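You operate a simulated robot arm through the tools that you are given. There is no shell and no other tool.

Carry out the task below with a simulated robot arm. There is one attempt and no reset: what you move stays moved.

Task
Put things in order on the top of the workbench. At the end: the black valve insert stands on top of the gold relief cartridge; the orange spring cap from the top of the workbench stands where the green dry pack stood; the white shaft cap is on the flat white case (marked "VALVE KIT"); the green dry pack from the top of the workbench stands on top of the white end plug; whatever was shut is shut again. Leave all else as you found it, and nothing knocked over.

It is judged by the outcome, as a careful person would: the job done as asked, and still so three seconds after it is handed in. It fails if anything else is knocked over, pushed out of place, dropped, spilled or broken. A push-on lid holds only when it is set on centred and level and pressed home; a screw cap is set on level and turned clockwise until tight.

Robot
A 7-joint arm with a two-finger parallel gripper, fixed in place. Base frame: the origin is at the foot of the arm, x ahead of it, y to its left, z up; the work surface is at about z = 0. Lengths are in mm, angles in rad, forces in N, time in s.
With the tool pointing down near the work surface it reaches from about 240 to 620 mm from the base axis. Its first joint turns from -1.152 to 1.152 rad. Payload 2.6 kg.
The TCP is the grasp point between the finger pads, 30 mm short of the fingertips. In the tool frame z runs along the fingers and y along their closing line. The gripper opens to 94 mm. The fingers are 28 mm wide and 10 mm thick; the gripper's body (50 by 96 mm) begins 55 mm behind the TCP.
Orientation is that of the tool frame in the base frame, as a unit quaternion [x, y, z, w]. With the fingers straight down and closing along the base's y, the tool's x points along the base's -x, its y along +y and its z along -z.

Tools
- The arm moves only by the tool step_arm. Its argument "rows" is one flat list of numbers, 7 for each row, row after row: the shift along the base's x, y, z in units of 25 mm (1.0 is 25 mm), then the turn, a rotation vector about the base's x, y, z in units of 6 degrees (1.0 is 6 degrees), then the gripper command, from -1 (fully open) to 1 (shut), values between in proportion. In form: [x, y, z, rx, ry, rz, claw, x, y, z, rx, ry, rz, claw, ...]. A call has 1 to 20 rows; each row shifts and turns the commanded pose from where the row before left it. A call with a number of a shift or a turn outside -1 to 1 is refused whole. A row lasts 0.2 s, in which the tool goes at most 50 mm and 0.15 rad; a call with a longer step from one row to the next is refused whole, and so is a gripper value outside its range. A pose out of reach is approached as far as the arm can. The call stops where the force on the tool passes 40 N (or 10 N more than at its start, if that is more) or the arm is blocked; 0.2 s more then pass. The fingers move at their own pace (about 72 mm/s each) and stop on an object; they squeeze with about 21 N. The grip force told is the motor's: it shows also when the fingers shut on nothing. Time passes only in rows, and 0.2 s behind the last, so rows that do not move let the fingers close. It gives the time, the measured TCP pose, the force on the tool (base axes), the opening and the grip force at its end, in the units of the frame above (readings bear some noise), with the torque about the TCP (base axes, N m) and any sound that the robot's microphone picked up.
- Cameras (640 x 400 px; columns grow to the right, rows downward): "scene" is fixed at [53, 460.3, 548.3]; the picture's right is [-0.48, -0.87, 0.00], its down [-0.61, 0.34, -0.72] and it looks along [0.63, -0.35, -0.70] (base axes); focal length 325 px, centre (320, 200). "wrist" rides on the gripper at [76, 14, -103] in the tool frame; the picture's right is [-0.18, 0.98, 0.00], its down [-0.75, -0.14, -0.64] and it looks along [-0.63, -0.12, 0.77] (tool axes); focal length 243 px, centre (320, 200). There is no depth. A picture from a camera that has moved, and an enlarged one, comes with that camera's place and axes in the base frame and with its lens.
- capture(camera): a new picture of that camera. No time passes.
- inspect(camera, box): a new picture of the part [left, top, right, bottom] of that camera's present view, enlarged. No time passes.
- finish_job(): hands the job in; it is judged then, once.

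Nothing tells you positions but the pictures and the camera data. Unless the task says otherwise, let go and move clear before handing in.

The tools are called after ">>>" by a JSON object that holds its "op" and its "data". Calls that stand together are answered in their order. step_arm: Moves the arm, as the interface text tells. Its arguments: {"type":"object","properties":{"rows":{"type":"array","items":{"type":"number"}}},"required":["rows"]} The other tools are called the same way: capture (camera) takes a picture; inspect (camera, box) takes an enlarged picture of a part of a camera's view; finish_job () hands the job in.

At the start:

```text
clock: 0.0
eef_pos: [452.6, 58.8, 240.6]
tool_rot: [0.0, 1.0, 0.0, 0.001]
force: [0.1, 0.4, -0.1]
wrist_torque: [0.02, 0.01, 0.0]
width: 94.1
grasp_force: 0.1
```

scene: 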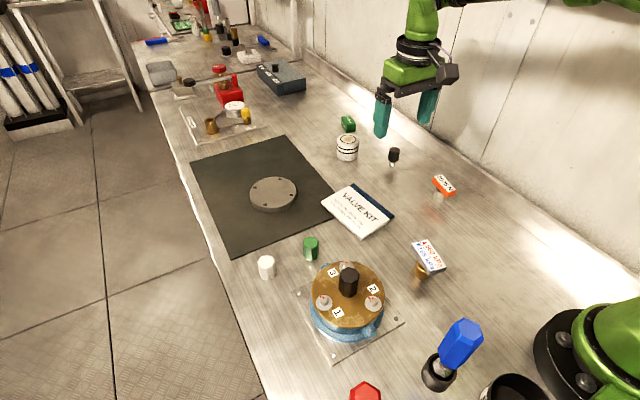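
wrist: 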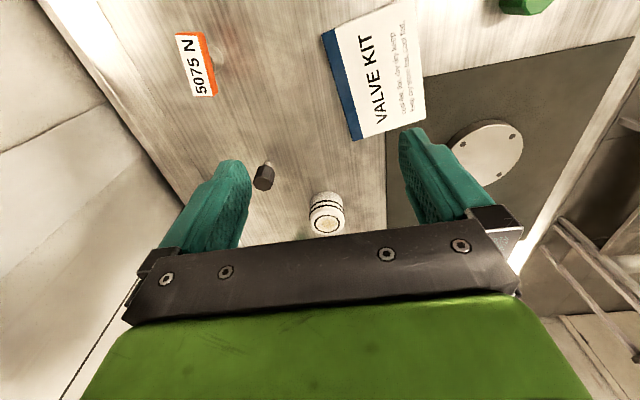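

I see a workbench with many small parts, and I need to identify each named one before moving. I'll take enlarged views first.

>>> {"op": "inspect", "data": {"camera": "scene", "box": [280, 90, 480, 215]}}

>>> {"op": "inspect", "data": {"camera": "scene", "box": [240, 220, 480, 370]}}

>>> {"op": "inspect", "data": {"camera": "scene", "box": [140, 50, 320, 162]}}

>>> {"op": "inspect", "data": {"camera": "scene", "box": [130, 0, 290, 100]}}

>>> {"op": "inspect", "data": {"camera": "scene", "box": [320, 300, 560, 400]}}

```text
3.20 times, centred on (380, 152) of scene
camera zoom: at [53.0, 460.3, 548.3], right [-0.48, -0.87, 0.0], down [-0.61, 0.34, -0.72], along [0.63, -0.35, -0.7], focal length 1041 px, centre (128, 352)
```

zoom: 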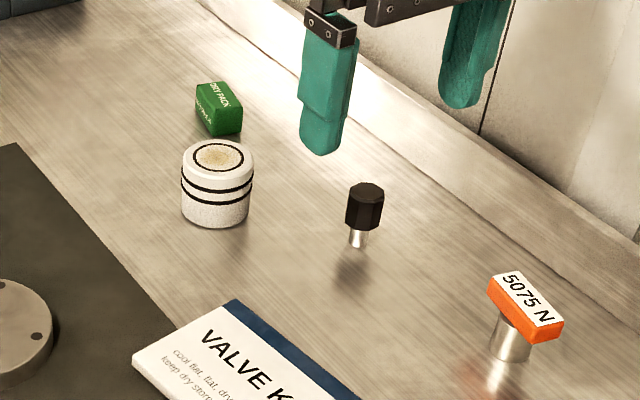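

```text
2.67 times, centred on (360, 295) of scene
camera zoom: at [53.0, 460.3, 548.3], right [-0.48, -0.87, 0.0], down [-0.61, 0.34, -0.72], along [0.63, -0.35, -0.7], focal length 868 px, centre (213, -53)
```

zoom: 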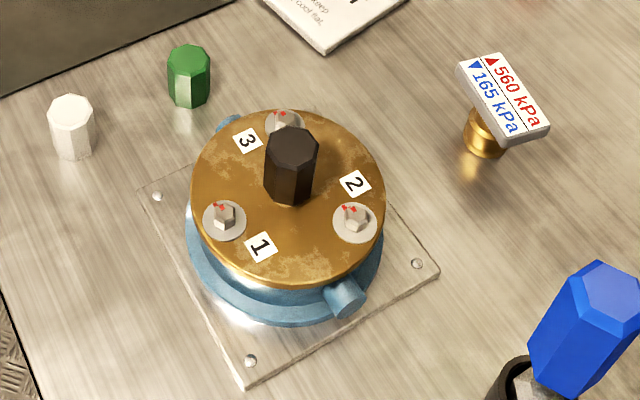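

```text
3.56 times, centred on (230, 106) of scene
camera zoom: at [53.0, 460.3, 548.3], right [-0.48, -0.87, 0.0], down [-0.61, 0.34, -0.72], along [0.63, -0.35, -0.7], focal length 1157 px, centre (640, 534)
```

zoom: 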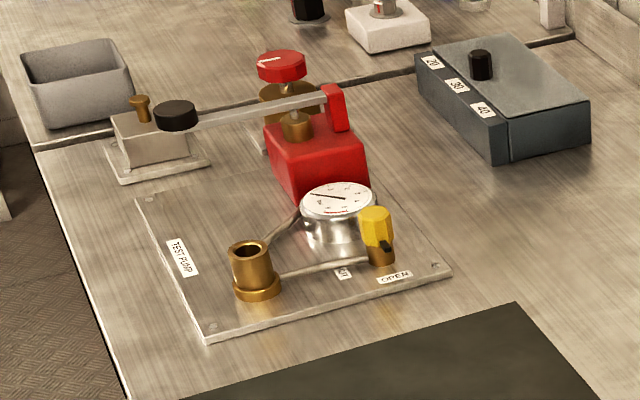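

```text
4.00 times, centred on (210, 50) of scene
camera zoom: at [53.0, 460.3, 548.3], right [-0.48, -0.87, 0.0], down [-0.61, 0.34, -0.72], along [0.63, -0.35, -0.7], focal length 1302 px, centre (760, 800)
```

zoom: 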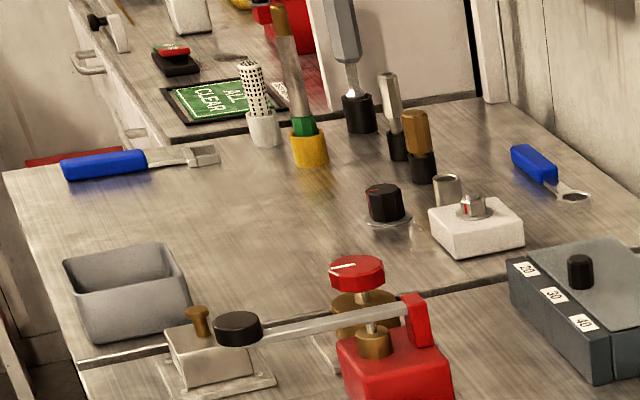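

```text
2.67 times, centred on (440, 350) of scene
camera zoom: at [53.0, 460.3, 548.3], right [-0.48, -0.87, 0.0], down [-0.61, 0.34, -0.72], along [0.63, -0.35, -0.7], focal length 868 px, centre (0, -200)
```

zoom: 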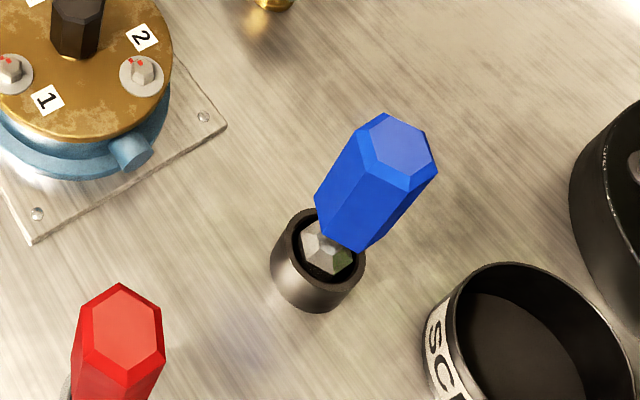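

The named parts all seem to be in the open: green DRY PACK far ahead, white ringed plug near (650,40), black insert near (566,-46), orange "5075 N" cap near (404,-64), gold tagged cartridge near (264,116), white hex cap near (406,381), and the case near (474,124). I'll move the arm high to look closer with the wrist camera, starting with the far parts.

>>> {"op": "step_arm", "data": {"rows": [0.5, -0.5, 0.5, 0, 0, 0, -1, 1, -0.5, 0.5, 0, 0, 0, -1, 1, -0.5, 0.5, 0, 0, 0, -1, 1, -0.5, 0, 0, 0, 0, -1, 0.5, 0, 0, 0, 0, 0, -1]}}

>>> {"op": "capture", "data": {"camera": "wrist"}}

>>> {"op": "capture", "data": {"camera": "scene"}}

```text
clock: 1.2
eef_pos: [553.4, 8.7, 278.3]
tool_rot: [0.0, 1.0, 0.0, 0.001]
force: [-0.9, -0.5, -0.1]
wrist_torque: [0.03, -0.01, -0.01]
width: 94.1
grasp_force: 0.0
```

```text
taken
camera wrist: at [476.6, 22.6, 381.0], right [0.18, 0.98, 0.0], down [0.75, -0.14, 0.64], along [0.63, -0.12, -0.77], focal length 243 px, centre (320, 200)
```

wrist: 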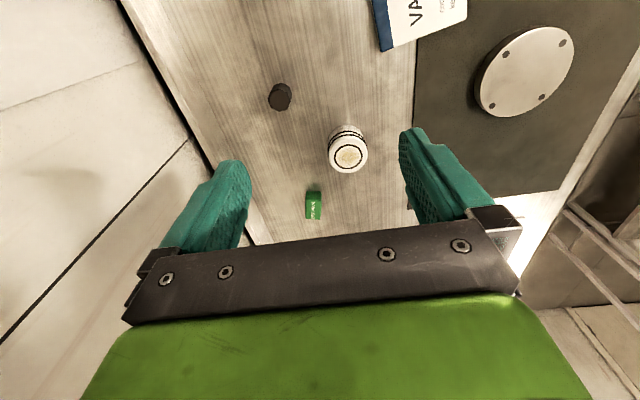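

```text
taken
```

scene: 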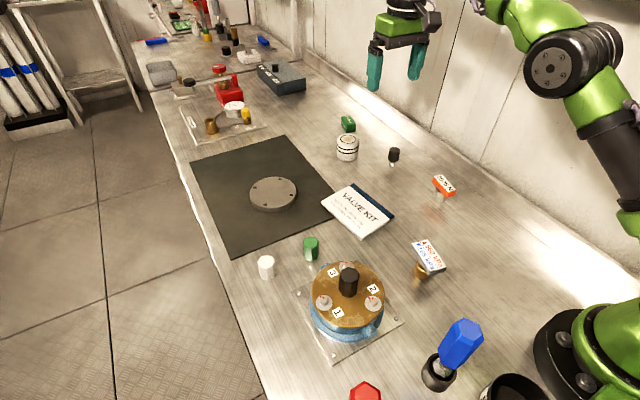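

The dry pack lies about 770 mm out, beyond straight-down reach, so I'll need a tilted tool there. I'll test how far the arm can go with the tool tilted outward, staying high.

>>> {"op": "step_arm", "data": {"rows": [0, -0.2, 0, 0, -1, 0, -1, 0, -0.2, 0, 0, -1, 0, -1, 0, -0.2, 0, 0, -1, 0, -1, 0, -0.2, 0, 0, -1, 0, -1, 0, -0.2, 0, 0, -1, 0, -1, 0.5, -0.2, -0.3, 0, 0, 0, -1, 1, -0.2, -0.3, 0, 0, 0, -1, 1, -0.2, -0.3, 0, 0, 0, -1, 1, 0, -0.3, 0, 0, 0, -1, 0.5, 0, 0, 0, 0, 0, -1, 0, 0, 0, 0, 0, 0, -1]}}

>>> {"op": "capture", "data": {"camera": "wrist"}}

>>> {"op": "capture", "data": {"camera": "scene"}}

```text
clock: 3.6
eef_pos: [652.5, -30.7, 247.9]
tool_rot: [0.0, 0.965, 0.0, 0.261]
force: [0.8, -0.2, -0.6]
wrist_torque: [0.0, 0.0, 0.0]
width: 94.1
grasp_force: 0.1
```

```text
taken
camera wrist: at [535.6, -17.0, 299.1], right [0.16, 0.98, 0.09], down [0.33, -0.14, 0.93], along [0.93, -0.12, -0.35], focal length 243 px, centre (320, 200)
```

wrist: 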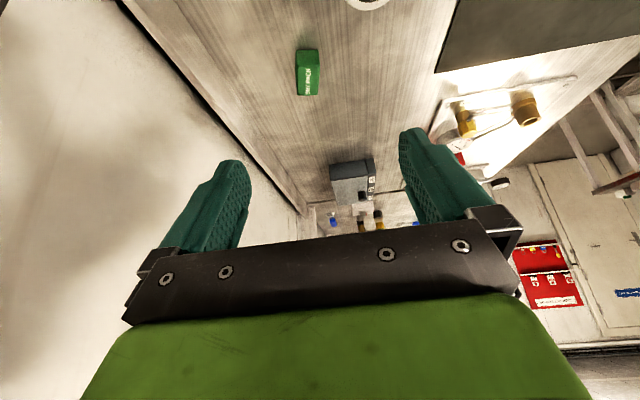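

```text
taken
```

scene: 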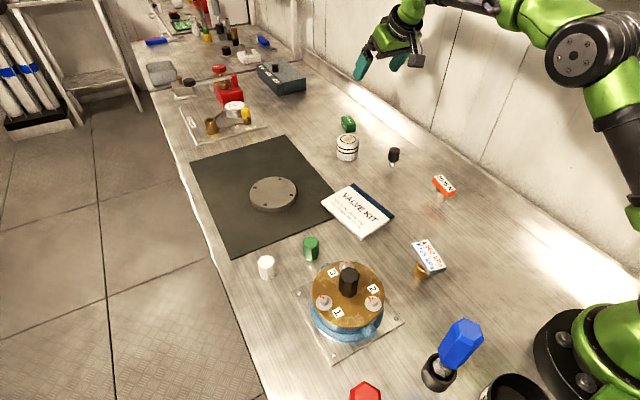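

The arm reaches here fine at 30° tilt. I'll look closely at the dry pack and then test a lower, further pose.

>>> {"op": "inspect", "data": {"camera": "wrist", "box": [250, 30, 370, 105]}}

>>> {"op": "inspect", "data": {"camera": "scene", "box": [310, 95, 410, 170]}}

>>> {"op": "inspect", "data": {"camera": "scene", "box": [420, 160, 470, 210]}}

>>> {"op": "inspect", "data": {"camera": "scene", "box": [395, 230, 455, 290]}}

```text
5.33 times, centred on (310, 68) of wrist
camera zoom: at [535.6, -17.0, 299.1], right [0.16, 0.98, 0.09], down [0.33, -0.14, 0.93], along [0.93, -0.12, -0.35], focal length 1294 px, centre (373, 907)
```

zoom: 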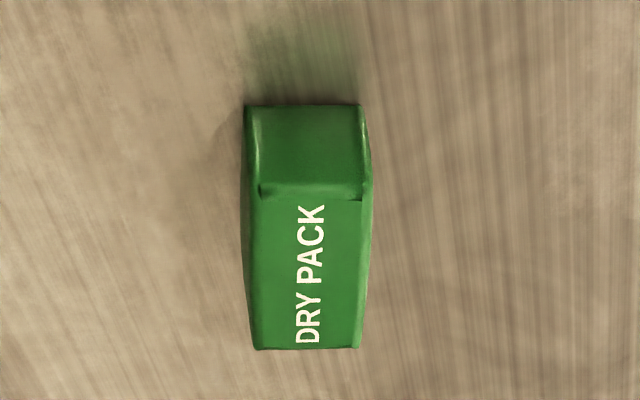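

```text
5.33 times, centred on (360, 132) of scene
camera zoom: at [53.1, 460.3, 548.3], right [-0.48, -0.87, 0.0], down [-0.61, 0.34, -0.72], along [0.63, -0.35, -0.7], focal length 1736 px, centre (107, 560)
```

zoom: 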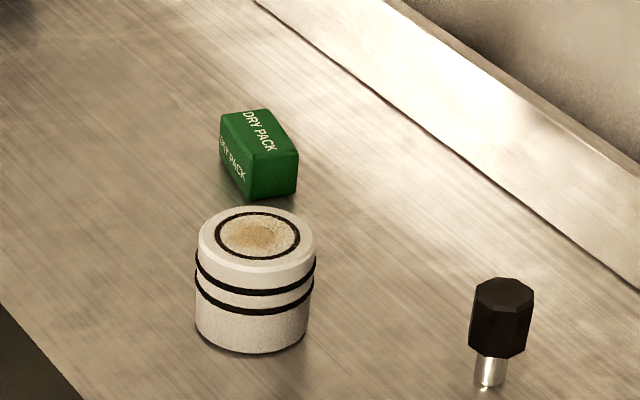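

```text
8.00 times, centred on (445, 185) of scene
camera zoom: at [53.1, 460.3, 548.3], right [-0.48, -0.87, 0.0], down [-0.61, 0.34, -0.72], along [0.63, -0.35, -0.7], focal length 2603 px, centre (-680, 320)
```

zoom: 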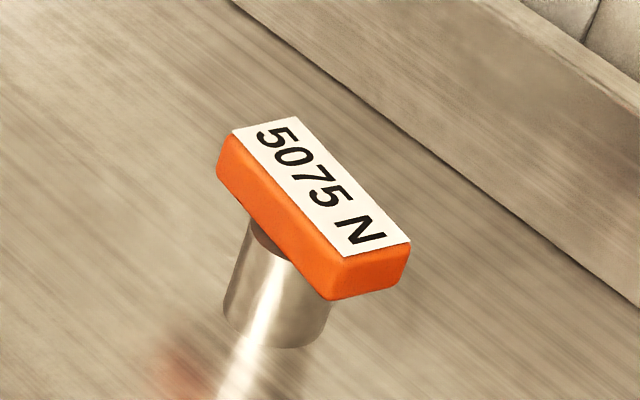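

```text
6.67 times, centred on (425, 260) of scene
camera zoom: at [53.1, 460.3, 548.3], right [-0.48, -0.87, 0.0], down [-0.61, 0.34, -0.72], along [0.63, -0.35, -0.7], focal length 2169 px, centre (-380, -200)
```

zoom: 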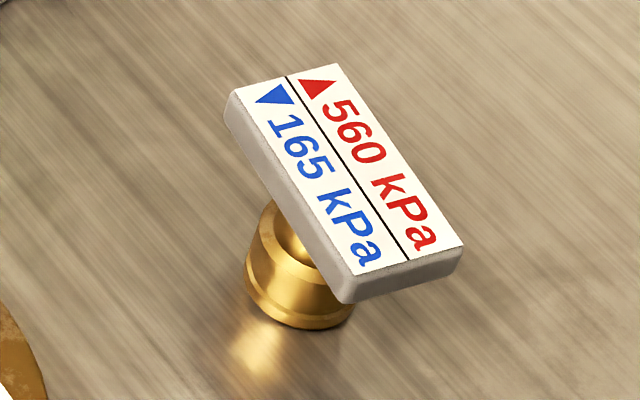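

The dry pack is a box about 45×30×34 mm centred near (785,-49), with its long axis turned about -13°. I'll tilt to 45°, yaw to match, and come closer while staying clear above it.

>>> {"op": "step_arm", "data": {"rows": [0, 0, -0.5, 0, -1, 0, -1, 0, 0, -0.8, 0, -1, 0, -1, 0, 0, -0.8, 0, -0.5, -0.7, -1, 0.5, 0, -0.8, 0, 0, -0.8, -1, 0.5, 0, -0.8, 0, 0, -0.67, -1, 0.5, 0, -0.5, 0, 0, 0, -1, 0, 0, -0.3, 0, 0, 0, -1, 0, 0, 0, 0, 0, 0, -1]}}

>>> {"op": "capture", "data": {"camera": "wrist"}}

>>> {"op": "capture", "data": {"camera": "scene"}}

```text
clock: 5.4
eef_pos: [691.6, -31.3, 135.4]
tool_rot: [0.106, 0.918, -0.042, 0.381]
force: [0.6, -0.4, -0.4]
wrist_torque: [-0.02, 0.0, -0.04]
width: 94.1
grasp_force: 0.0
```

```text
taken
camera wrist: at [570.9, 10.8, 154.7], right [0.35, 0.93, 0.13], down [0.04, -0.16, 0.99], along [0.94, -0.34, -0.1], focal length 243 px, centre (320, 200)
```

wrist: 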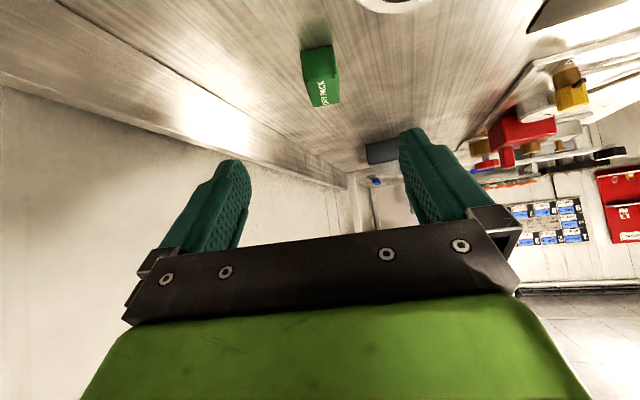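

```text
taken
```

scene: 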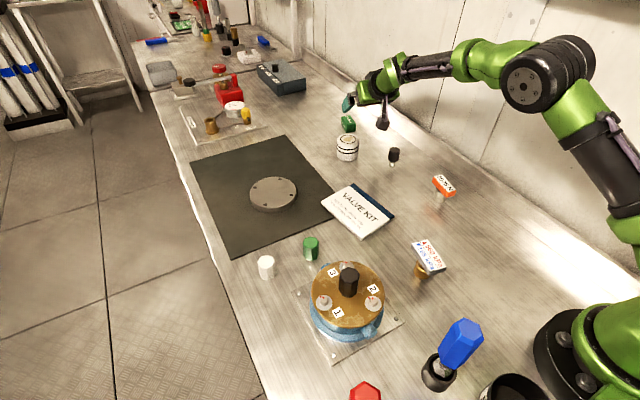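

The arm reaches this region with bend left over. The camera box hangs on the underside of the tilted gripper, so I need to watch the white plug; let me zoom in to measure the pack.

>>> {"op": "inspect", "data": {"camera": "wrist", "box": [270, 30, 370, 120]}}

>>> {"op": "inspect", "data": {"camera": "scene", "box": [310, 70, 420, 170]}}

```text
4.44 times, centred on (320, 75) of wrist
camera zoom: at [570.9, 10.8, 154.7], right [0.35, 0.93, 0.13], down [0.04, -0.16, 0.99], along [0.94, -0.34, -0.1], focal length 1078 px, centre (320, 756)
```

zoom: 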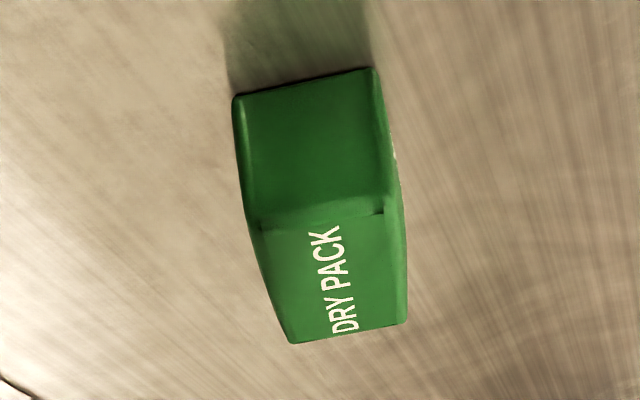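

```text
4.00 times, centred on (365, 120) of scene
camera zoom: at [53.0, 460.3, 548.3], right [-0.48, -0.87, 0.0], down [-0.61, 0.34, -0.72], along [0.63, -0.35, -0.7], focal length 1302 px, centre (140, 520)
```

zoom: 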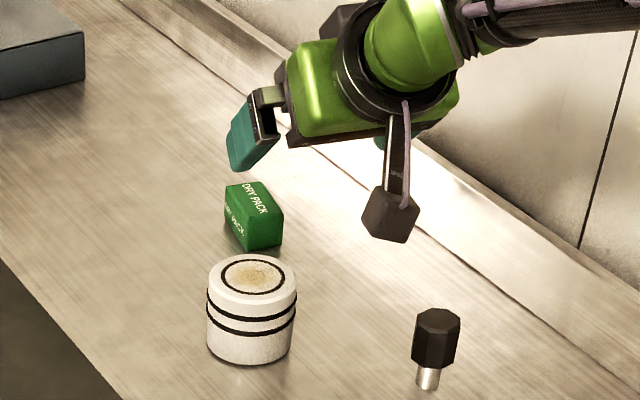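

The pack measures about 51×29×28 mm, centred at (790,-49) and yawed about -12°; the plug is centred near (669,29) with its top at about z=50. I'll ease the tilt to 37° and yaw to -5° to keep the camera box clear of the plug, then hover near the pack.

>>> {"op": "step_arm", "data": {"rows": [0, 0, 0, 0, 0, 0.67, -0.6, 0, 0, 0, 0, 0, 0.66, -0.6, 0, 0, 0, 0.058, 0.664, 0, -0.6, 0, 0, 0, 0.058, 0.664, 0, -0.6, 0.54, -0.17, -0.3, 0, 0, 0, -0.6, 0.54, -0.17, -0.3, 0, 0, 0, -0.6, 0.54, -0.17, -0.3, 0, 0, 0, -0.6, 0, 0, 0, 0, 0, 0, -0.6]}}

>>> {"op": "capture", "data": {"camera": "wrist"}}

>>> {"op": "inspect", "data": {"camera": "scene", "box": [310, 70, 420, 170]}}

```text
clock: 7.2
eef_pos: [732.6, -43.9, 112.7]
tool_rot: [0.042, 0.948, -0.013, 0.316]
force: [0.6, 0.0, -0.4]
wrist_torque: [-0.01, -0.02, -0.01]
width: 75.4
grasp_force: 0.1
```

```text
taken
camera wrist: at [610.5, -19.1, 148.9], right [0.23, 0.97, 0.11], down [0.2, -0.16, 0.97], along [0.95, -0.2, -0.23], focal length 243 px, centre (320, 200)
```

wrist: 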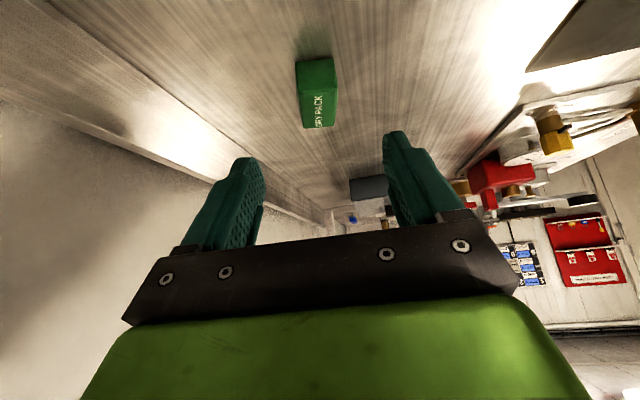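

```text
4.00 times, centred on (365, 120) of scene
camera zoom: at [53.1, 460.3, 548.3], right [-0.48, -0.87, 0.0], down [-0.61, 0.34, -0.72], along [0.63, -0.35, -0.7], focal length 1302 px, centre (140, 520)
```

zoom: 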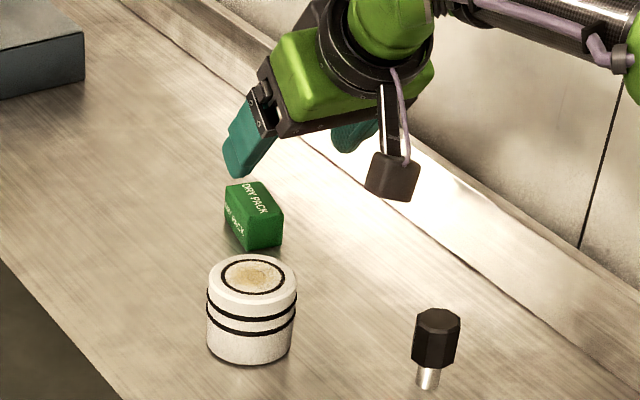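

Reach is fine here and the pack is centred between the fingers. I'll descend along the tool axis to just above it and check.

>>> {"op": "step_arm", "data": {"rows": [0.435, -0.037, -0.7, 0, 0, 0, -0.6, 0.435, -0.037, -0.7, 0, 0, 0, -0.6, 0.435, -0.037, -0.6, 0, 0, 0, -0.6, 0, 0, 0, 0, 0, 0, -0.6]}}

>>> {"op": "capture", "data": {"camera": "wrist"}}

>>> {"op": "inspect", "data": {"camera": "scene", "box": [310, 70, 420, 170]}}

```text
clock: 8.2
eef_pos: [741.2, -39.3, 78.6]
tool_rot: [0.041, 0.947, -0.013, 0.318]
force: [-0.3, -0.4, 0.3]
wrist_torque: [0.02, -0.02, -0.05]
width: 75.6
grasp_force: 0.0
out of reach, approached as far as the arm can: row 1, 2, 3
```

```text
taken
camera wrist: at [619.5, -14.3, 114.4], right [0.23, 0.97, 0.11], down [0.2, -0.16, 0.97], along [0.95, -0.2, -0.23], focal length 243 px, centre (320, 200)
```

wrist: 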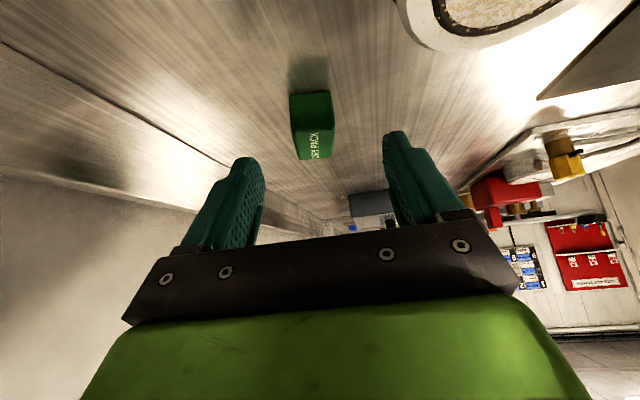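

```text
4.00 times, centred on (365, 120) of scene
camera zoom: at [53.0, 460.3, 548.3], right [-0.48, -0.87, 0.0], down [-0.61, 0.34, -0.72], along [0.63, -0.35, -0.7], focal length 1302 px, centre (140, 520)
```

zoom: 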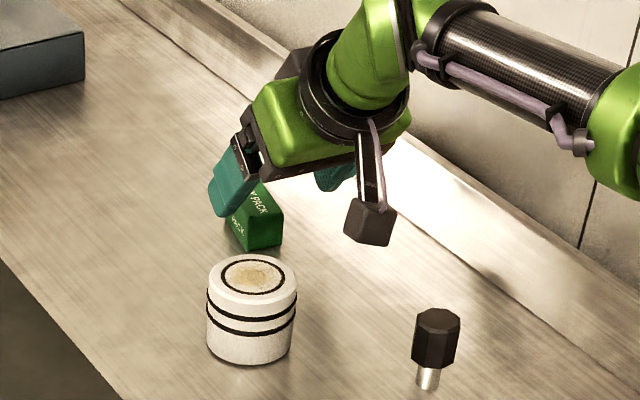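

At 37° tilt the arm tops out at about x=742, so a larger tilt is needed. I'll back off a little, tilt to 50° with yaw -3°, and see where the arm goes.

>>> {"op": "step_arm", "data": {"rows": [-0.6, 0.1, 0.6, 0, 0, 0, -0.6, -0.6, 0.1, 0.6, -0.063, -0.72, 0, -0.6, 0, 0, 0.2, -0.063, -0.72, 0, -0.6, 0, 0, 0, -0.063, -0.72, 0.33, -0.6, 0, 0, 0, 0, 0, 0, -0.6]}}

```text
clock: 9.4
eef_pos: [709.6, -35.2, 112.4]
tool_rot: [0.024, 0.905, -0.011, 0.424]
force: [0.2, -0.2, 0.5]
wrist_torque: [-0.03, 0.01, 0.0]
width: 75.3
grasp_force: 0.1
```

>>> {"op": "step_arm", "data": {"rows": [0.368, -0.208, -0.7, 0, 0, 0, -0.6, 0.368, -0.208, -0.7, 0, 0, 0, -0.6, 0, 0, 0, 0, 0, 0, -0.6]}}

>>> {"op": "capture", "data": {"camera": "wrist"}}

>>> {"op": "inspect", "data": {"camera": "scene", "box": [310, 70, 420, 170]}}

```text
clock: 10.2
eef_pos: [728.5, -45.7, 79.9]
tool_rot: [0.025, 0.905, -0.011, 0.424]
force: [0.2, 0.5, -0.1]
wrist_torque: [0.0, 0.04, -0.01]
width: 75.1
grasp_force: 0.0
```

```text
taken
camera wrist: at [602.2, -24.6, 86.3], right [0.17, 0.98, 0.14], down [-0.02, -0.14, 0.99], along [0.99, -0.17, -0.01], focal length 243 px, centre (320, 200)
```

wrist: 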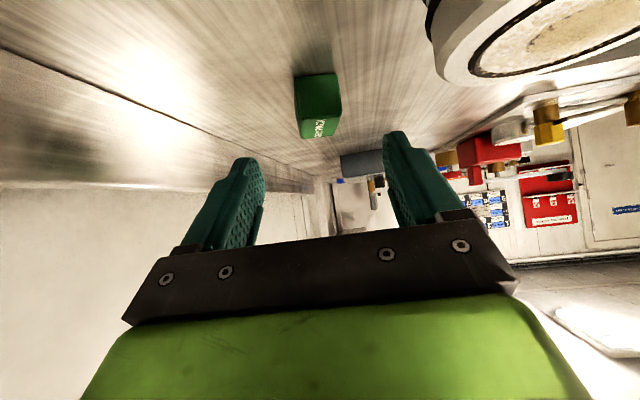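

```text
4.00 times, centred on (365, 120) of scene
camera zoom: at [53.1, 460.3, 548.3], right [-0.48, -0.87, 0.0], down [-0.61, 0.34, -0.72], along [0.63, -0.35, -0.7], focal length 1302 px, centre (140, 520)
```

zoom: 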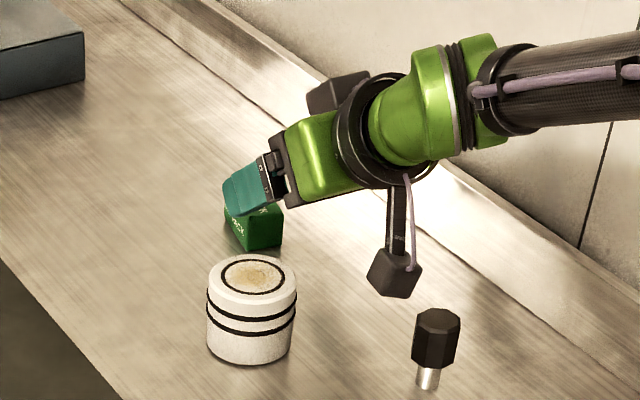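

The pack projects exactly where I estimated it. I'll yaw to 0° for more camera clearance from the plug and move in to straddle the pack.

>>> {"op": "step_arm", "data": {"rows": [0, 0, 0, 0, 0, 0.5, -0.6, 0.455, -0.023, -0.46, 0, 0, 0, -0.6, 0.455, -0.023, -0.46, 0, 0, 0, -0.6, 0.455, -0.023, -0.46, 0, 0, 0, -0.6, 0, 0, 0, 0, 0, 0, -0.6]}}

>>> {"op": "capture", "data": {"camera": "wrist"}}

>>> {"op": "inspect", "data": {"camera": "scene", "box": [310, 70, 420, 170]}}

```text
clock: 11.4
eef_pos: [761.7, -47.2, 43.0]
tool_rot: [0.001, 0.906, -0.001, 0.423]
force: [-0.4, 0.2, -0.3]
wrist_torque: [0.04, -0.01, -0.03]
width: 75.3
grasp_force: 0.1
```

```text
taken
camera wrist: at [634.7, -32.5, 51.7], right [0.12, 0.98, 0.14], down [-0.01, -0.14, 0.99], along [0.99, -0.12, -0.01], focal length 243 px, centre (320, 200)
```

wrist: 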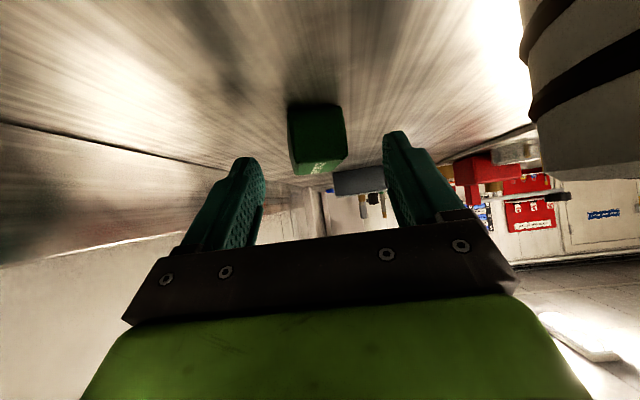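

```text
4.00 times, centred on (365, 120) of scene
camera zoom: at [53.0, 460.3, 548.3], right [-0.48, -0.87, 0.0], down [-0.61, 0.34, -0.72], along [0.63, -0.35, -0.7], focal length 1302 px, centre (140, 520)
```

zoom: 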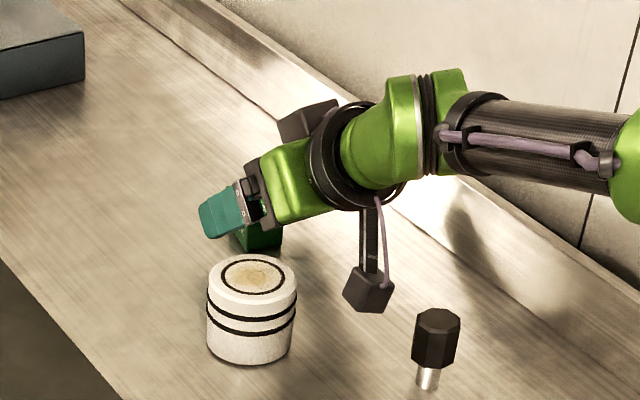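

Still in reach with good clearance on both sides. One more small advance, then close on the pack.

>>> {"op": "step_arm", "data": {"rows": [0.42, -0.03, -0.33, 0, 0, 0, -0.6, 0, 0, 0, 0, 0, 0, -0.6]}}

>>> {"op": "inspect", "data": {"camera": "scene", "box": [310, 70, 420, 170]}}

>>> {"op": "inspect", "data": {"camera": "wrist", "box": [200, 50, 460, 230]}}

```text
clock: 12.0
eef_pos: [771.6, -47.6, 35.4]
tool_rot: [0.0, 0.906, 0.0, 0.423]
force: [0.7, 0.4, 0.5]
wrist_torque: [0.03, 0.02, 0.01]
width: 75.1
grasp_force: 0.2
```

```text
4.00 times, centred on (365, 120) of scene
camera zoom: at [53.0, 460.3, 548.3], right [-0.48, -0.87, 0.0], down [-0.61, 0.34, -0.72], along [0.63, -0.35, -0.7], focal length 1302 px, centre (140, 520)
```

zoom: 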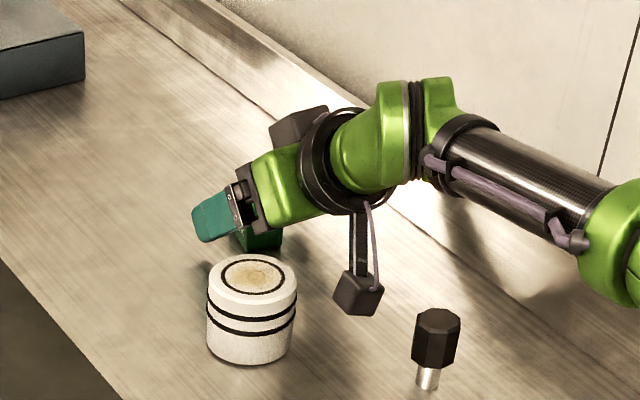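

```text
2.22 times, centred on (330, 140) of wrist
camera zoom: at [644.3, -32.4, 43.6], right [0.12, 0.98, 0.14], down [-0.01, -0.14, 0.99], along [0.99, -0.12, -0.01], focal length 539 px, centre (298, 333)
```

zoom: 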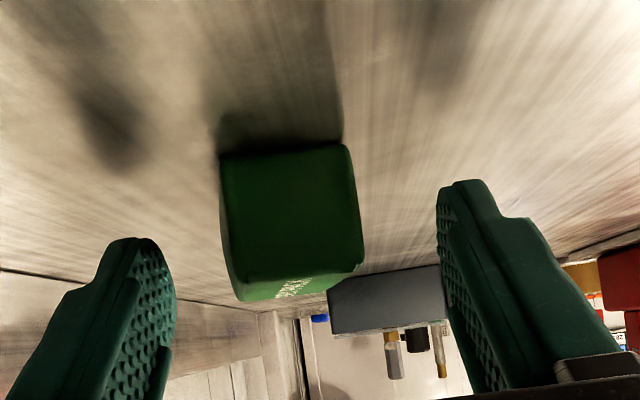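

The fingers straddle the pack with tips about 7 mm above the bench. Closing now.

>>> {"op": "step_arm", "data": {"rows": [0, 0, 0, 0, 0, 0, 0, 0, 0, 0, 0, 0, 0, 0.3, 0, 0, 0, 0, 0, 0, 1, 0, 0, 0, 0, 0, 0, 1, 0, 0, 0, 0, 0, 0, 1]}}

>>> {"op": "inspect", "data": {"camera": "scene", "box": [310, 70, 420, 170]}}

>>> {"op": "inspect", "data": {"camera": "wrist", "box": [200, 50, 460, 230]}}

```text
clock: 13.2
eef_pos: [771.7, -46.5, 36.7]
tool_rot: [0.0, 0.906, 0.001, 0.424]
force: [-0.3, -0.3, 0.3]
wrist_torque: [-0.02, 0.01, 0.0]
width: 37.9
grasp_force: 20.8
```

```text
4.00 times, centred on (365, 120) of scene
camera zoom: at [53.0, 460.3, 548.3], right [-0.48, -0.87, 0.0], down [-0.61, 0.34, -0.72], along [0.63, -0.35, -0.7], focal length 1302 px, centre (140, 520)
```

zoom: 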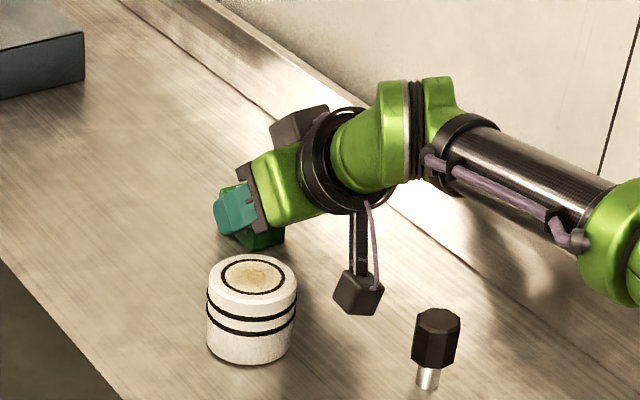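

```text
2.22 times, centred on (330, 140) of wrist
camera zoom: at [644.4, -32.6, 43.8], right [0.12, 0.98, 0.14], down [-0.01, -0.14, 0.99], along [0.99, -0.12, -0.01], focal length 539 px, centre (298, 333)
```

zoom: 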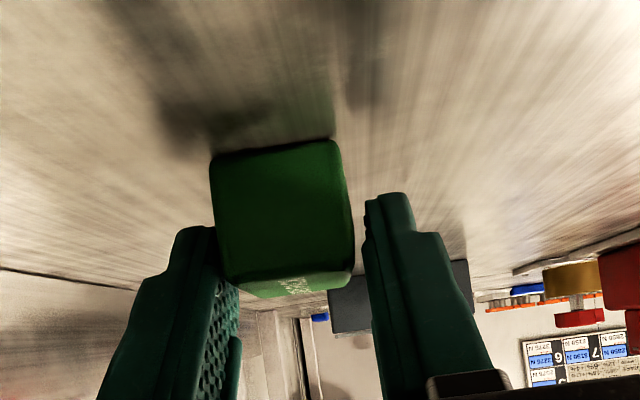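

The width reads 38 mm, so the pack is jammed cornerwise rather than flush. I'll open slightly and nudge one finger against the near corner to square the pack to the gripper, then re-grip.

>>> {"op": "step_arm", "data": {"rows": [0, 0, 0, 0, 0, 0, -0.28, 0, 0, 0, 0, 0, 0, -0.28, 0, -0.3, 0, 0, 0, 0, -0.28, 0, -0.25, 0, 0, 0, 0, -0.28, 0, -0.25, 0, 0, 0, 0, -0.28, 0, 0, 0, 0, 0, 0, -0.28]}}

>>> {"op": "inspect", "data": {"camera": "wrist", "box": [200, 50, 460, 230]}}

```text
clock: 14.6
eef_pos: [769.4, -66.3, 36.4]
tool_rot: [0.0, 0.906, 0.0, 0.424]
force: [1.0, -0.5, -0.2]
wrist_torque: [0.01, -0.02, 0.03]
width: 60.0
grasp_force: 0.3
out of reach, approached as far as the arm can: row 5
```

```text
2.22 times, centred on (330, 140) of wrist
camera zoom: at [642.4, -51.1, 43.9], right [0.12, 0.98, 0.14], down [-0.01, -0.14, 0.99], along [0.99, -0.12, -0.01], focal length 539 px, centre (298, 333)
```

zoom: 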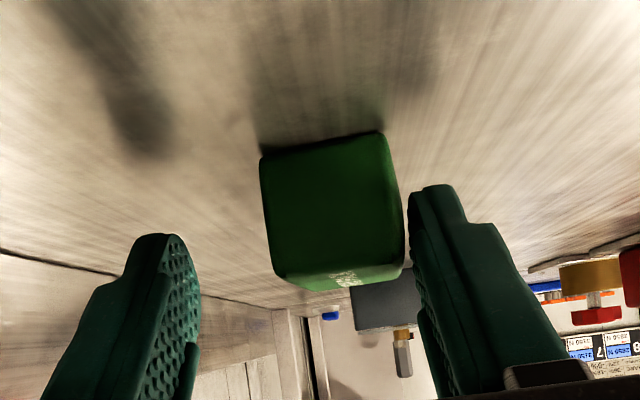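

The pack is now nearly square to the fingers, centred near y=-54. I'll re-centre on it and close.

>>> {"op": "step_arm", "data": {"rows": [0.05, 0.25, 0, 0, 0, 0, -0.28, 0.05, 0.22, 0, 0, 0, 0, -0.28, 0, 0, 0, 0, 0, 0, 0.1, 0, 0, 0, 0, 0, 0, 0.4, 0, 0, 0, 0, 0, 0, 1, 0, 0, 0, 0, 0, 0, 1, 0, 0, 0, 0, 0, 0, 1]}}

>>> {"op": "inspect", "data": {"camera": "wrist", "box": [200, 50, 460, 230]}}

```text
clock: 16.2
eef_pos: [771.3, -54.9, 36.8]
tool_rot: [0.0, 0.905, 0.0, 0.425]
force: [-0.1, -0.5, 0.7]
wrist_torque: [0.01, 0.04, 0.01]
width: 37.7
grasp_force: 21.0
```

```text
2.22 times, centred on (330, 140) of wrist
camera zoom: at [644.0, -39.6, 43.9], right [0.12, 0.98, 0.14], down [-0.01, -0.14, 0.99], along [0.99, -0.12, -0.01], focal length 539 px, centre (298, 333)
```

zoom: 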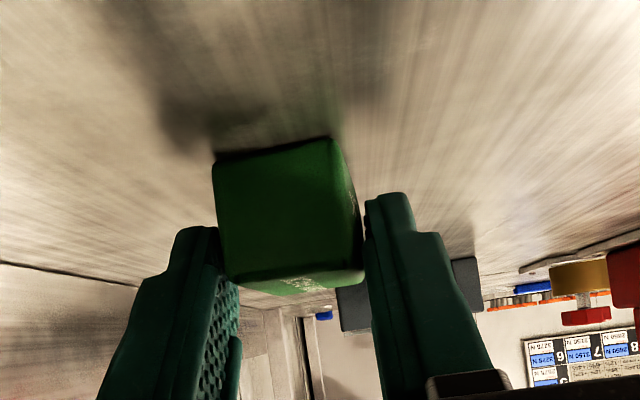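

The pack is square with the fingers and bulges in the middle, so 37.7 mm looks like a true grip. I'll lift slowly and check that it comes along.

>>> {"op": "step_arm", "data": {"rows": [0, 0, 0.3, 0, 0, 0, 1, 0, 0, 0.4, 0, 0, 0, 1, -0.2, 0, 0.4, 0, 0, 0, 1, 0, 0, 0, 0, 0, 0, 1]}}

>>> {"op": "inspect", "data": {"camera": "wrist", "box": [200, 50, 460, 230]}}

>>> {"op": "inspect", "data": {"camera": "scene", "box": [310, 70, 420, 170]}}

```text
clock: 17.2
eef_pos: [767.8, -54.2, 63.3]
tool_rot: [0.001, 0.906, 0.0, 0.424]
force: [0.0, 0.1, -0.4]
wrist_torque: [-0.02, 0.01, -0.01]
width: 37.6
grasp_force: 20.9
```

```text
2.22 times, centred on (330, 140) of wrist
camera zoom: at [639.9, -39.7, 71.0], right [0.12, 0.98, 0.14], down [-0.01, -0.14, 0.99], along [0.99, -0.12, -0.01], focal length 539 px, centre (298, 333)
```

zoom: 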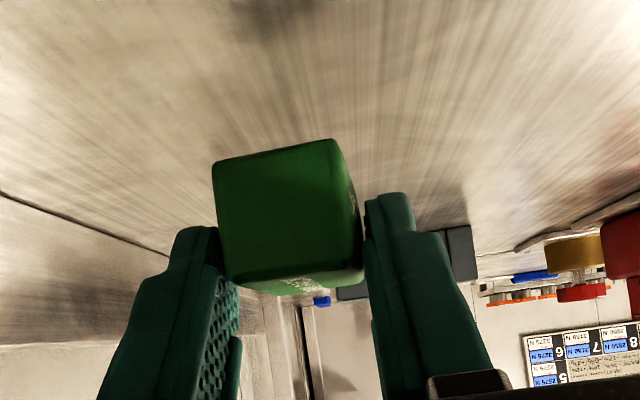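

```text
4.00 times, centred on (365, 120) of scene
camera zoom: at [53.0, 460.3, 548.3], right [-0.48, -0.87, 0.0], down [-0.61, 0.34, -0.72], along [0.63, -0.35, -0.7], focal length 1302 px, centre (140, 520)
```

zoom: 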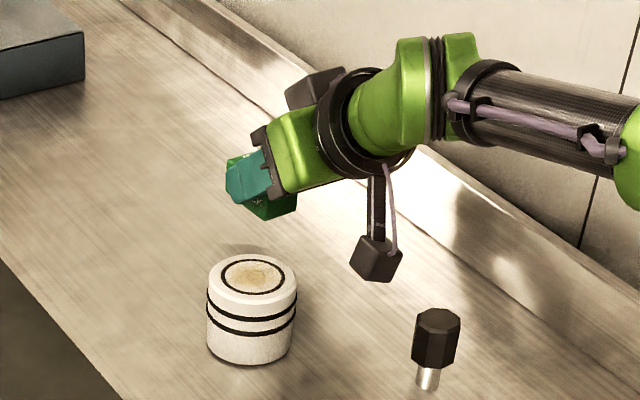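

The pack is held level and firmly. I'll raise it, bring it back over the plug at a safe height, and look before lowering.

>>> {"op": "step_arm", "data": {"rows": [-0.2, 0.1, 0.8, 0, 0, 0, 1, -0.4, 0.2, 0.8, 0, 0, 0, 1, -0.6, 0.4, 0.8, 0, 0, 0, 1, -0.7, 0.6, 0.7, 0, 0, 0, 1, -0.7, 0.6, 0, 0, 0, 0, 1, -0.7, 0.6, 0, 0, 0, 0, 1, -0.7, 0.5, 0, 0, 0, 0, 1, -0.8, 0.3, 0, 0, 0, 0, 1, 0, 0, 0, 0, 0, 0, 1]}}

>>> {"op": "capture", "data": {"camera": "wrist"}}

>>> {"op": "inspect", "data": {"camera": "scene", "box": [290, 60, 420, 180]}}

```text
clock: 19.2
eef_pos: [646.8, 29.1, 141.3]
tool_rot: [0.002, 0.906, 0.0, 0.424]
force: [0.1, -0.5, -0.1]
wrist_torque: [0.01, 0.0, -0.01]
width: 37.4
grasp_force: 20.9
```

```text
taken
camera wrist: at [519.6, 43.3, 149.1], right [0.12, 0.98, 0.14], down [-0.01, -0.14, 0.99], along [0.99, -0.12, -0.01], focal length 243 px, centre (320, 200)
```

wrist: 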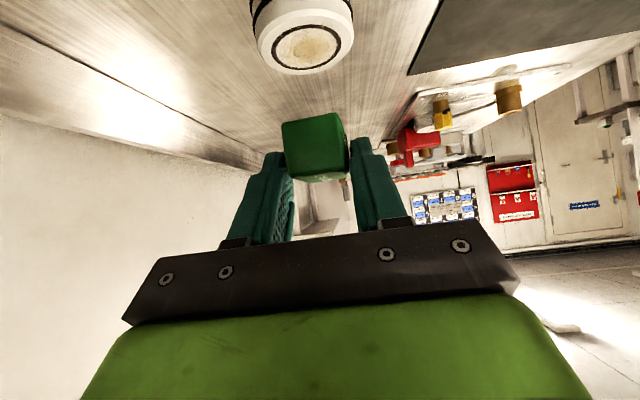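

```text
3.33 times, centred on (355, 120) of scene
camera zoom: at [53.0, 460.3, 548.3], right [-0.48, -0.87, 0.0], down [-0.61, 0.34, -0.72], along [0.63, -0.35, -0.7], focal length 1085 px, centre (203, 467)
```

zoom: 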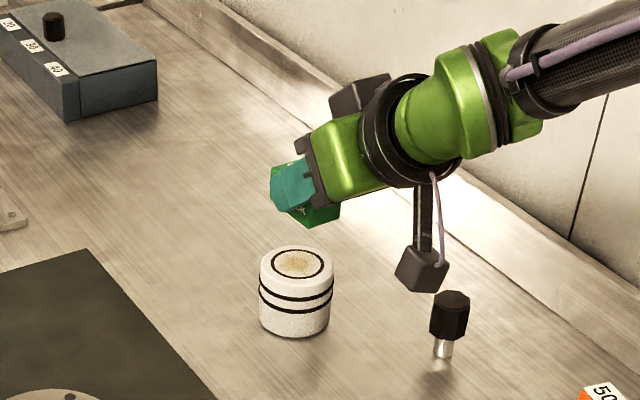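

>>> {"op": "inspect", "data": {"camera": "wrist", "box": [230, 0, 390, 100]}}

>>> {"op": "inspect", "data": {"camera": "scene", "box": [320, 110, 380, 170]}}

```text
4.00 times, centred on (310, 50) of wrist
camera zoom: at [519.6, 43.3, 149.1], right [0.12, 0.98, 0.14], down [-0.01, -0.14, 0.99], along [0.99, -0.12, -0.01], focal length 970 px, centre (360, 800)
```

zoom: 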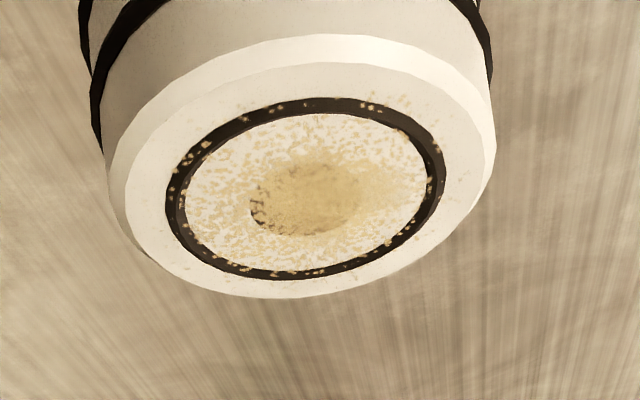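

```text
6.67 times, centred on (350, 140) of scene
camera zoom: at [53.0, 460.3, 548.3], right [-0.48, -0.87, 0.0], down [-0.61, 0.34, -0.72], along [0.63, -0.35, -0.7], focal length 2169 px, centre (120, 600)
```

zoom: 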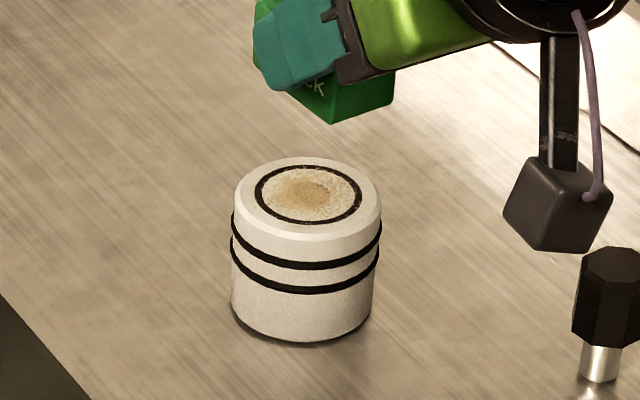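

The plug top is at about z=52, centred at (669,30), and the pack is right above it. I'll lower most of the way and check.

>>> {"op": "step_arm", "data": {"rows": [0, 0, -0.6, 0, 0, 0, 1, 0, 0, -0.6, 0, 0, 0, 1, 0, 0, -0.5, 0, 0, 0, 1, 0, 0, 0, 0, 0, 0, 1]}}

>>> {"op": "inspect", "data": {"camera": "wrist", "box": [200, 0, 460, 180]}}

>>> {"op": "inspect", "data": {"camera": "scene", "box": [320, 100, 390, 170]}}

```text
clock: 20.2
eef_pos: [647.9, 28.3, 97.3]
tool_rot: [0.0, 0.906, 0.001, 0.423]
force: [0.0, 0.2, -0.5]
wrist_torque: [-0.03, 0.02, 0.0]
width: 37.4
grasp_force: 21.3
```

```text
2.22 times, centred on (330, 90) of wrist
camera zoom: at [520.1, 43.0, 105.8], right [0.12, 0.98, 0.14], down [-0.01, -0.14, 0.99], along [0.99, -0.12, -0.01], focal length 539 px, centre (298, 444)
```

zoom: 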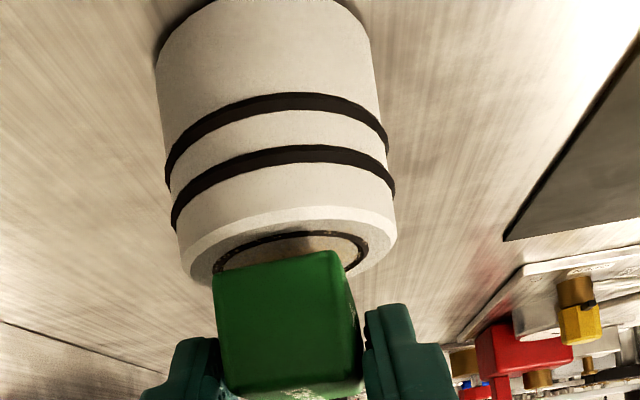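

```text
5.71 times, centred on (355, 135) of scene
camera zoom: at [53.1, 460.3, 548.3], right [-0.48, -0.87, 0.0], down [-0.61, 0.34, -0.72], along [0.63, -0.35, -0.7], focal length 1860 px, centre (120, 571)
```

zoom: 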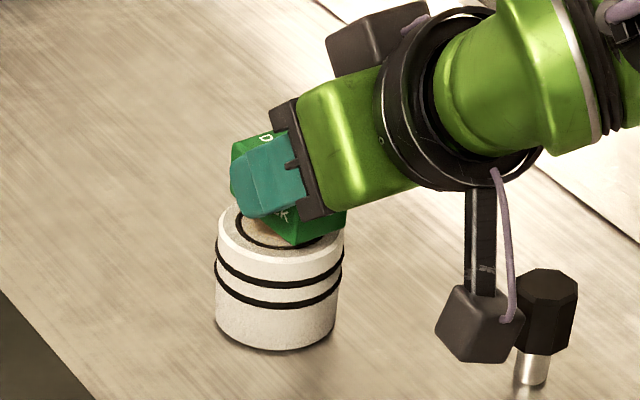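

The pack is within a few millimetres of the plug's centre. I'll nudge it in by 3 mm and lower in small steps while watching the force.

>>> {"op": "step_arm", "data": {"rows": [0.1, 0.12, -0.1, 0, 0, 0, 1, 0, 0, -0.12, 0, 0, 0, 1, 0, 0, 0, 0, 0, 0, 1]}}

>>> {"op": "step_arm", "data": {"rows": [0, 0, -0.06, 0, 0, 0, 1, 0, 0, 0, 0, 0, 0, 1]}}

>>> {"op": "step_arm", "data": {"rows": [0, 0, -0.05, 0, 0, 0, 1, 0, 0, 0, 0, 0, 0, 1]}}

```text
clock: 21.0
eef_pos: [649.4, 31.3, 92.4]
tool_rot: [0.001, 0.906, 0.001, 0.423]
force: [-1.8, -0.3, -1.3]
wrist_torque: [-0.03, -0.01, -0.02]
width: 37.3
grasp_force: 21.6
```

```text
clock: 21.6
eef_pos: [649.6, 30.8, 90.6]
tool_rot: [0.0, 0.906, 0.0, 0.423]
force: [-0.6, 0.2, -0.8]
wrist_torque: [0.02, 0.0, -0.01]
width: 37.4
grasp_force: 21.1
```

```text
clock: 22.2
eef_pos: [650.7, 31.6, 91.3]
tool_rot: [0.001, 0.906, 0.0, 0.424]
force: [-1.0, -0.4, 0.5]
wrist_torque: [-0.02, 0.01, -0.01]
width: 37.3
grasp_force: 21.1
```

>>> {"op": "inspect", "data": {"camera": "wrist", "box": [220, 60, 400, 180]}}

>>> {"op": "inspect", "data": {"camera": "scene", "box": [325, 110, 385, 170]}}

```text
3.33 times, centred on (310, 120) of wrist
camera zoom: at [522.7, 46.0, 98.1], right [0.12, 0.98, 0.14], down [-0.01, -0.14, 0.99], along [0.99, -0.12, -0.01], focal length 809 px, centre (353, 467)
```

zoom: 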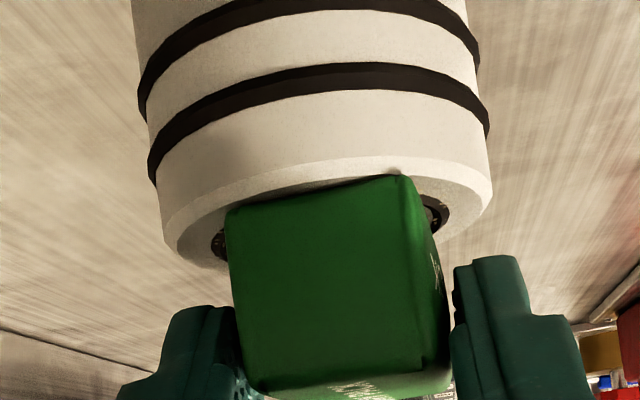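

```text
6.67 times, centred on (355, 140) of scene
camera zoom: at [53.0, 460.3, 548.3], right [-0.48, -0.87, 0.0], down [-0.61, 0.34, -0.72], along [0.63, -0.35, -0.7], focal length 2169 px, centre (87, 600)
```

zoom: 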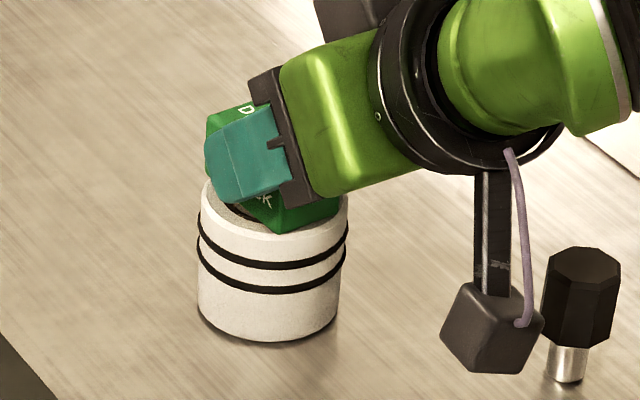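

>>> {"op": "step_arm", "data": {"rows": [0, 0, -0.04, 0, 0, 0, 1, 0, 0, 0, 0, 0, 0, 1]}}

>>> {"op": "step_arm", "data": {"rows": [0, 0, -0.04, 0, 0, 0, 1, 0, 0, 0, 0, 0, 0, 1]}}

>>> {"op": "step_arm", "data": {"rows": [0, 0, -0.04, 0, 0, 0, 1, 0, 0, 0, 0, 0, 0, 1]}}

```text
clock: 22.8
eef_pos: [651.2, 31.5, 90.2]
tool_rot: [0.001, 0.905, 0.0, 0.425]
force: [-1.5, -0.1, 3.7]
wrist_torque: [0.0, 0.0, 0.01]
width: 37.7
grasp_force: 21.1
```

```text
clock: 23.4
eef_pos: [650.8, 32.3, 89.8]
tool_rot: [0.001, 0.905, 0.0, 0.425]
force: [-2.1, -0.1, 13.0]
wrist_torque: [0.0, 0.07, 0.02]
width: 37.2
grasp_force: 20.8
```

```text
clock: 24.0
eef_pos: [650.6, 30.6, 89.8]
tool_rot: [0.0, 0.905, -0.001, 0.426]
force: [-2.0, 0.1, 18.1]
wrist_torque: [-0.01, 0.03, 0.01]
width: 37.5
grasp_force: 21.2
```

The pack is seated on the plug (contact force rising). I'll ease the push back off and release.

>>> {"op": "step_arm", "data": {"rows": [0, 0, 0.07, 0, 0, 0, 1, 0, 0, 0, 0, 0, 0, 1]}}

>>> {"op": "step_arm", "data": {"rows": [0, 0, 0, 0, 0, 0, 0.1, 0, 0, 0, 0, 0, 0, 0, 0, 0, 0, 0, 0, 0, -0.1, 0, 0, 0, 0, 0, 0, -0.3, 0, 0, 0, 0, 0, 0, -0.5, 0, 0, 0, 0, 0, 0, -0.5]}}

>>> {"op": "inspect", "data": {"camera": "wrist", "box": [200, 50, 460, 230]}}

>>> {"op": "inspect", "data": {"camera": "scene", "box": [325, 110, 385, 170]}}

```text
clock: 24.6
eef_pos: [650.1, 30.3, 90.1]
tool_rot: [0.0, 0.905, 0.001, 0.425]
force: [2.8, 0.7, 13.1]
wrist_torque: [0.04, -0.3, 0.0]
width: 37.1
grasp_force: 20.9
```

```text
clock: 26.0
eef_pos: [650.8, 30.6, 89.8]
tool_rot: [0.001, 0.906, 0.0, 0.424]
force: [-0.1, 0.1, -0.3]
wrist_torque: [0.0, -0.02, 0.01]
width: 70.4
grasp_force: 0.2
```

```text
2.22 times, centred on (330, 140) of wrist
camera zoom: at [522.6, 45.9, 97.0], right [0.12, 0.98, 0.14], down [-0.01, -0.14, 0.99], along [0.99, -0.12, -0.01], focal length 539 px, centre (298, 333)
```

zoom: 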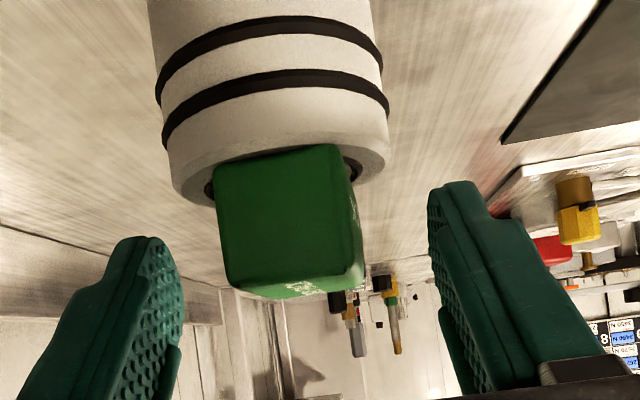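

```text
6.67 times, centred on (355, 140) of scene
camera zoom: at [53.0, 460.3, 548.3], right [-0.48, -0.87, 0.0], down [-0.61, 0.34, -0.72], along [0.63, -0.35, -0.7], focal length 2169 px, centre (87, 600)
```

zoom: 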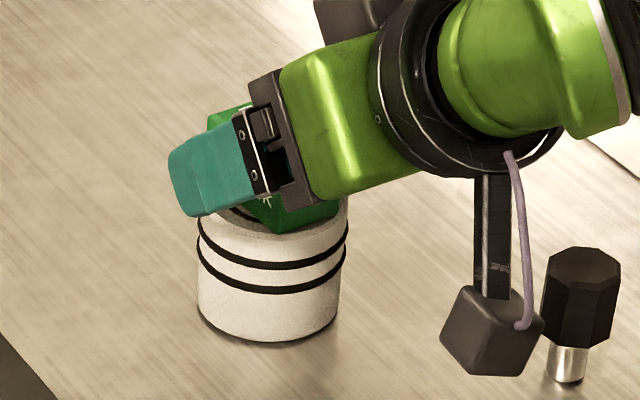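

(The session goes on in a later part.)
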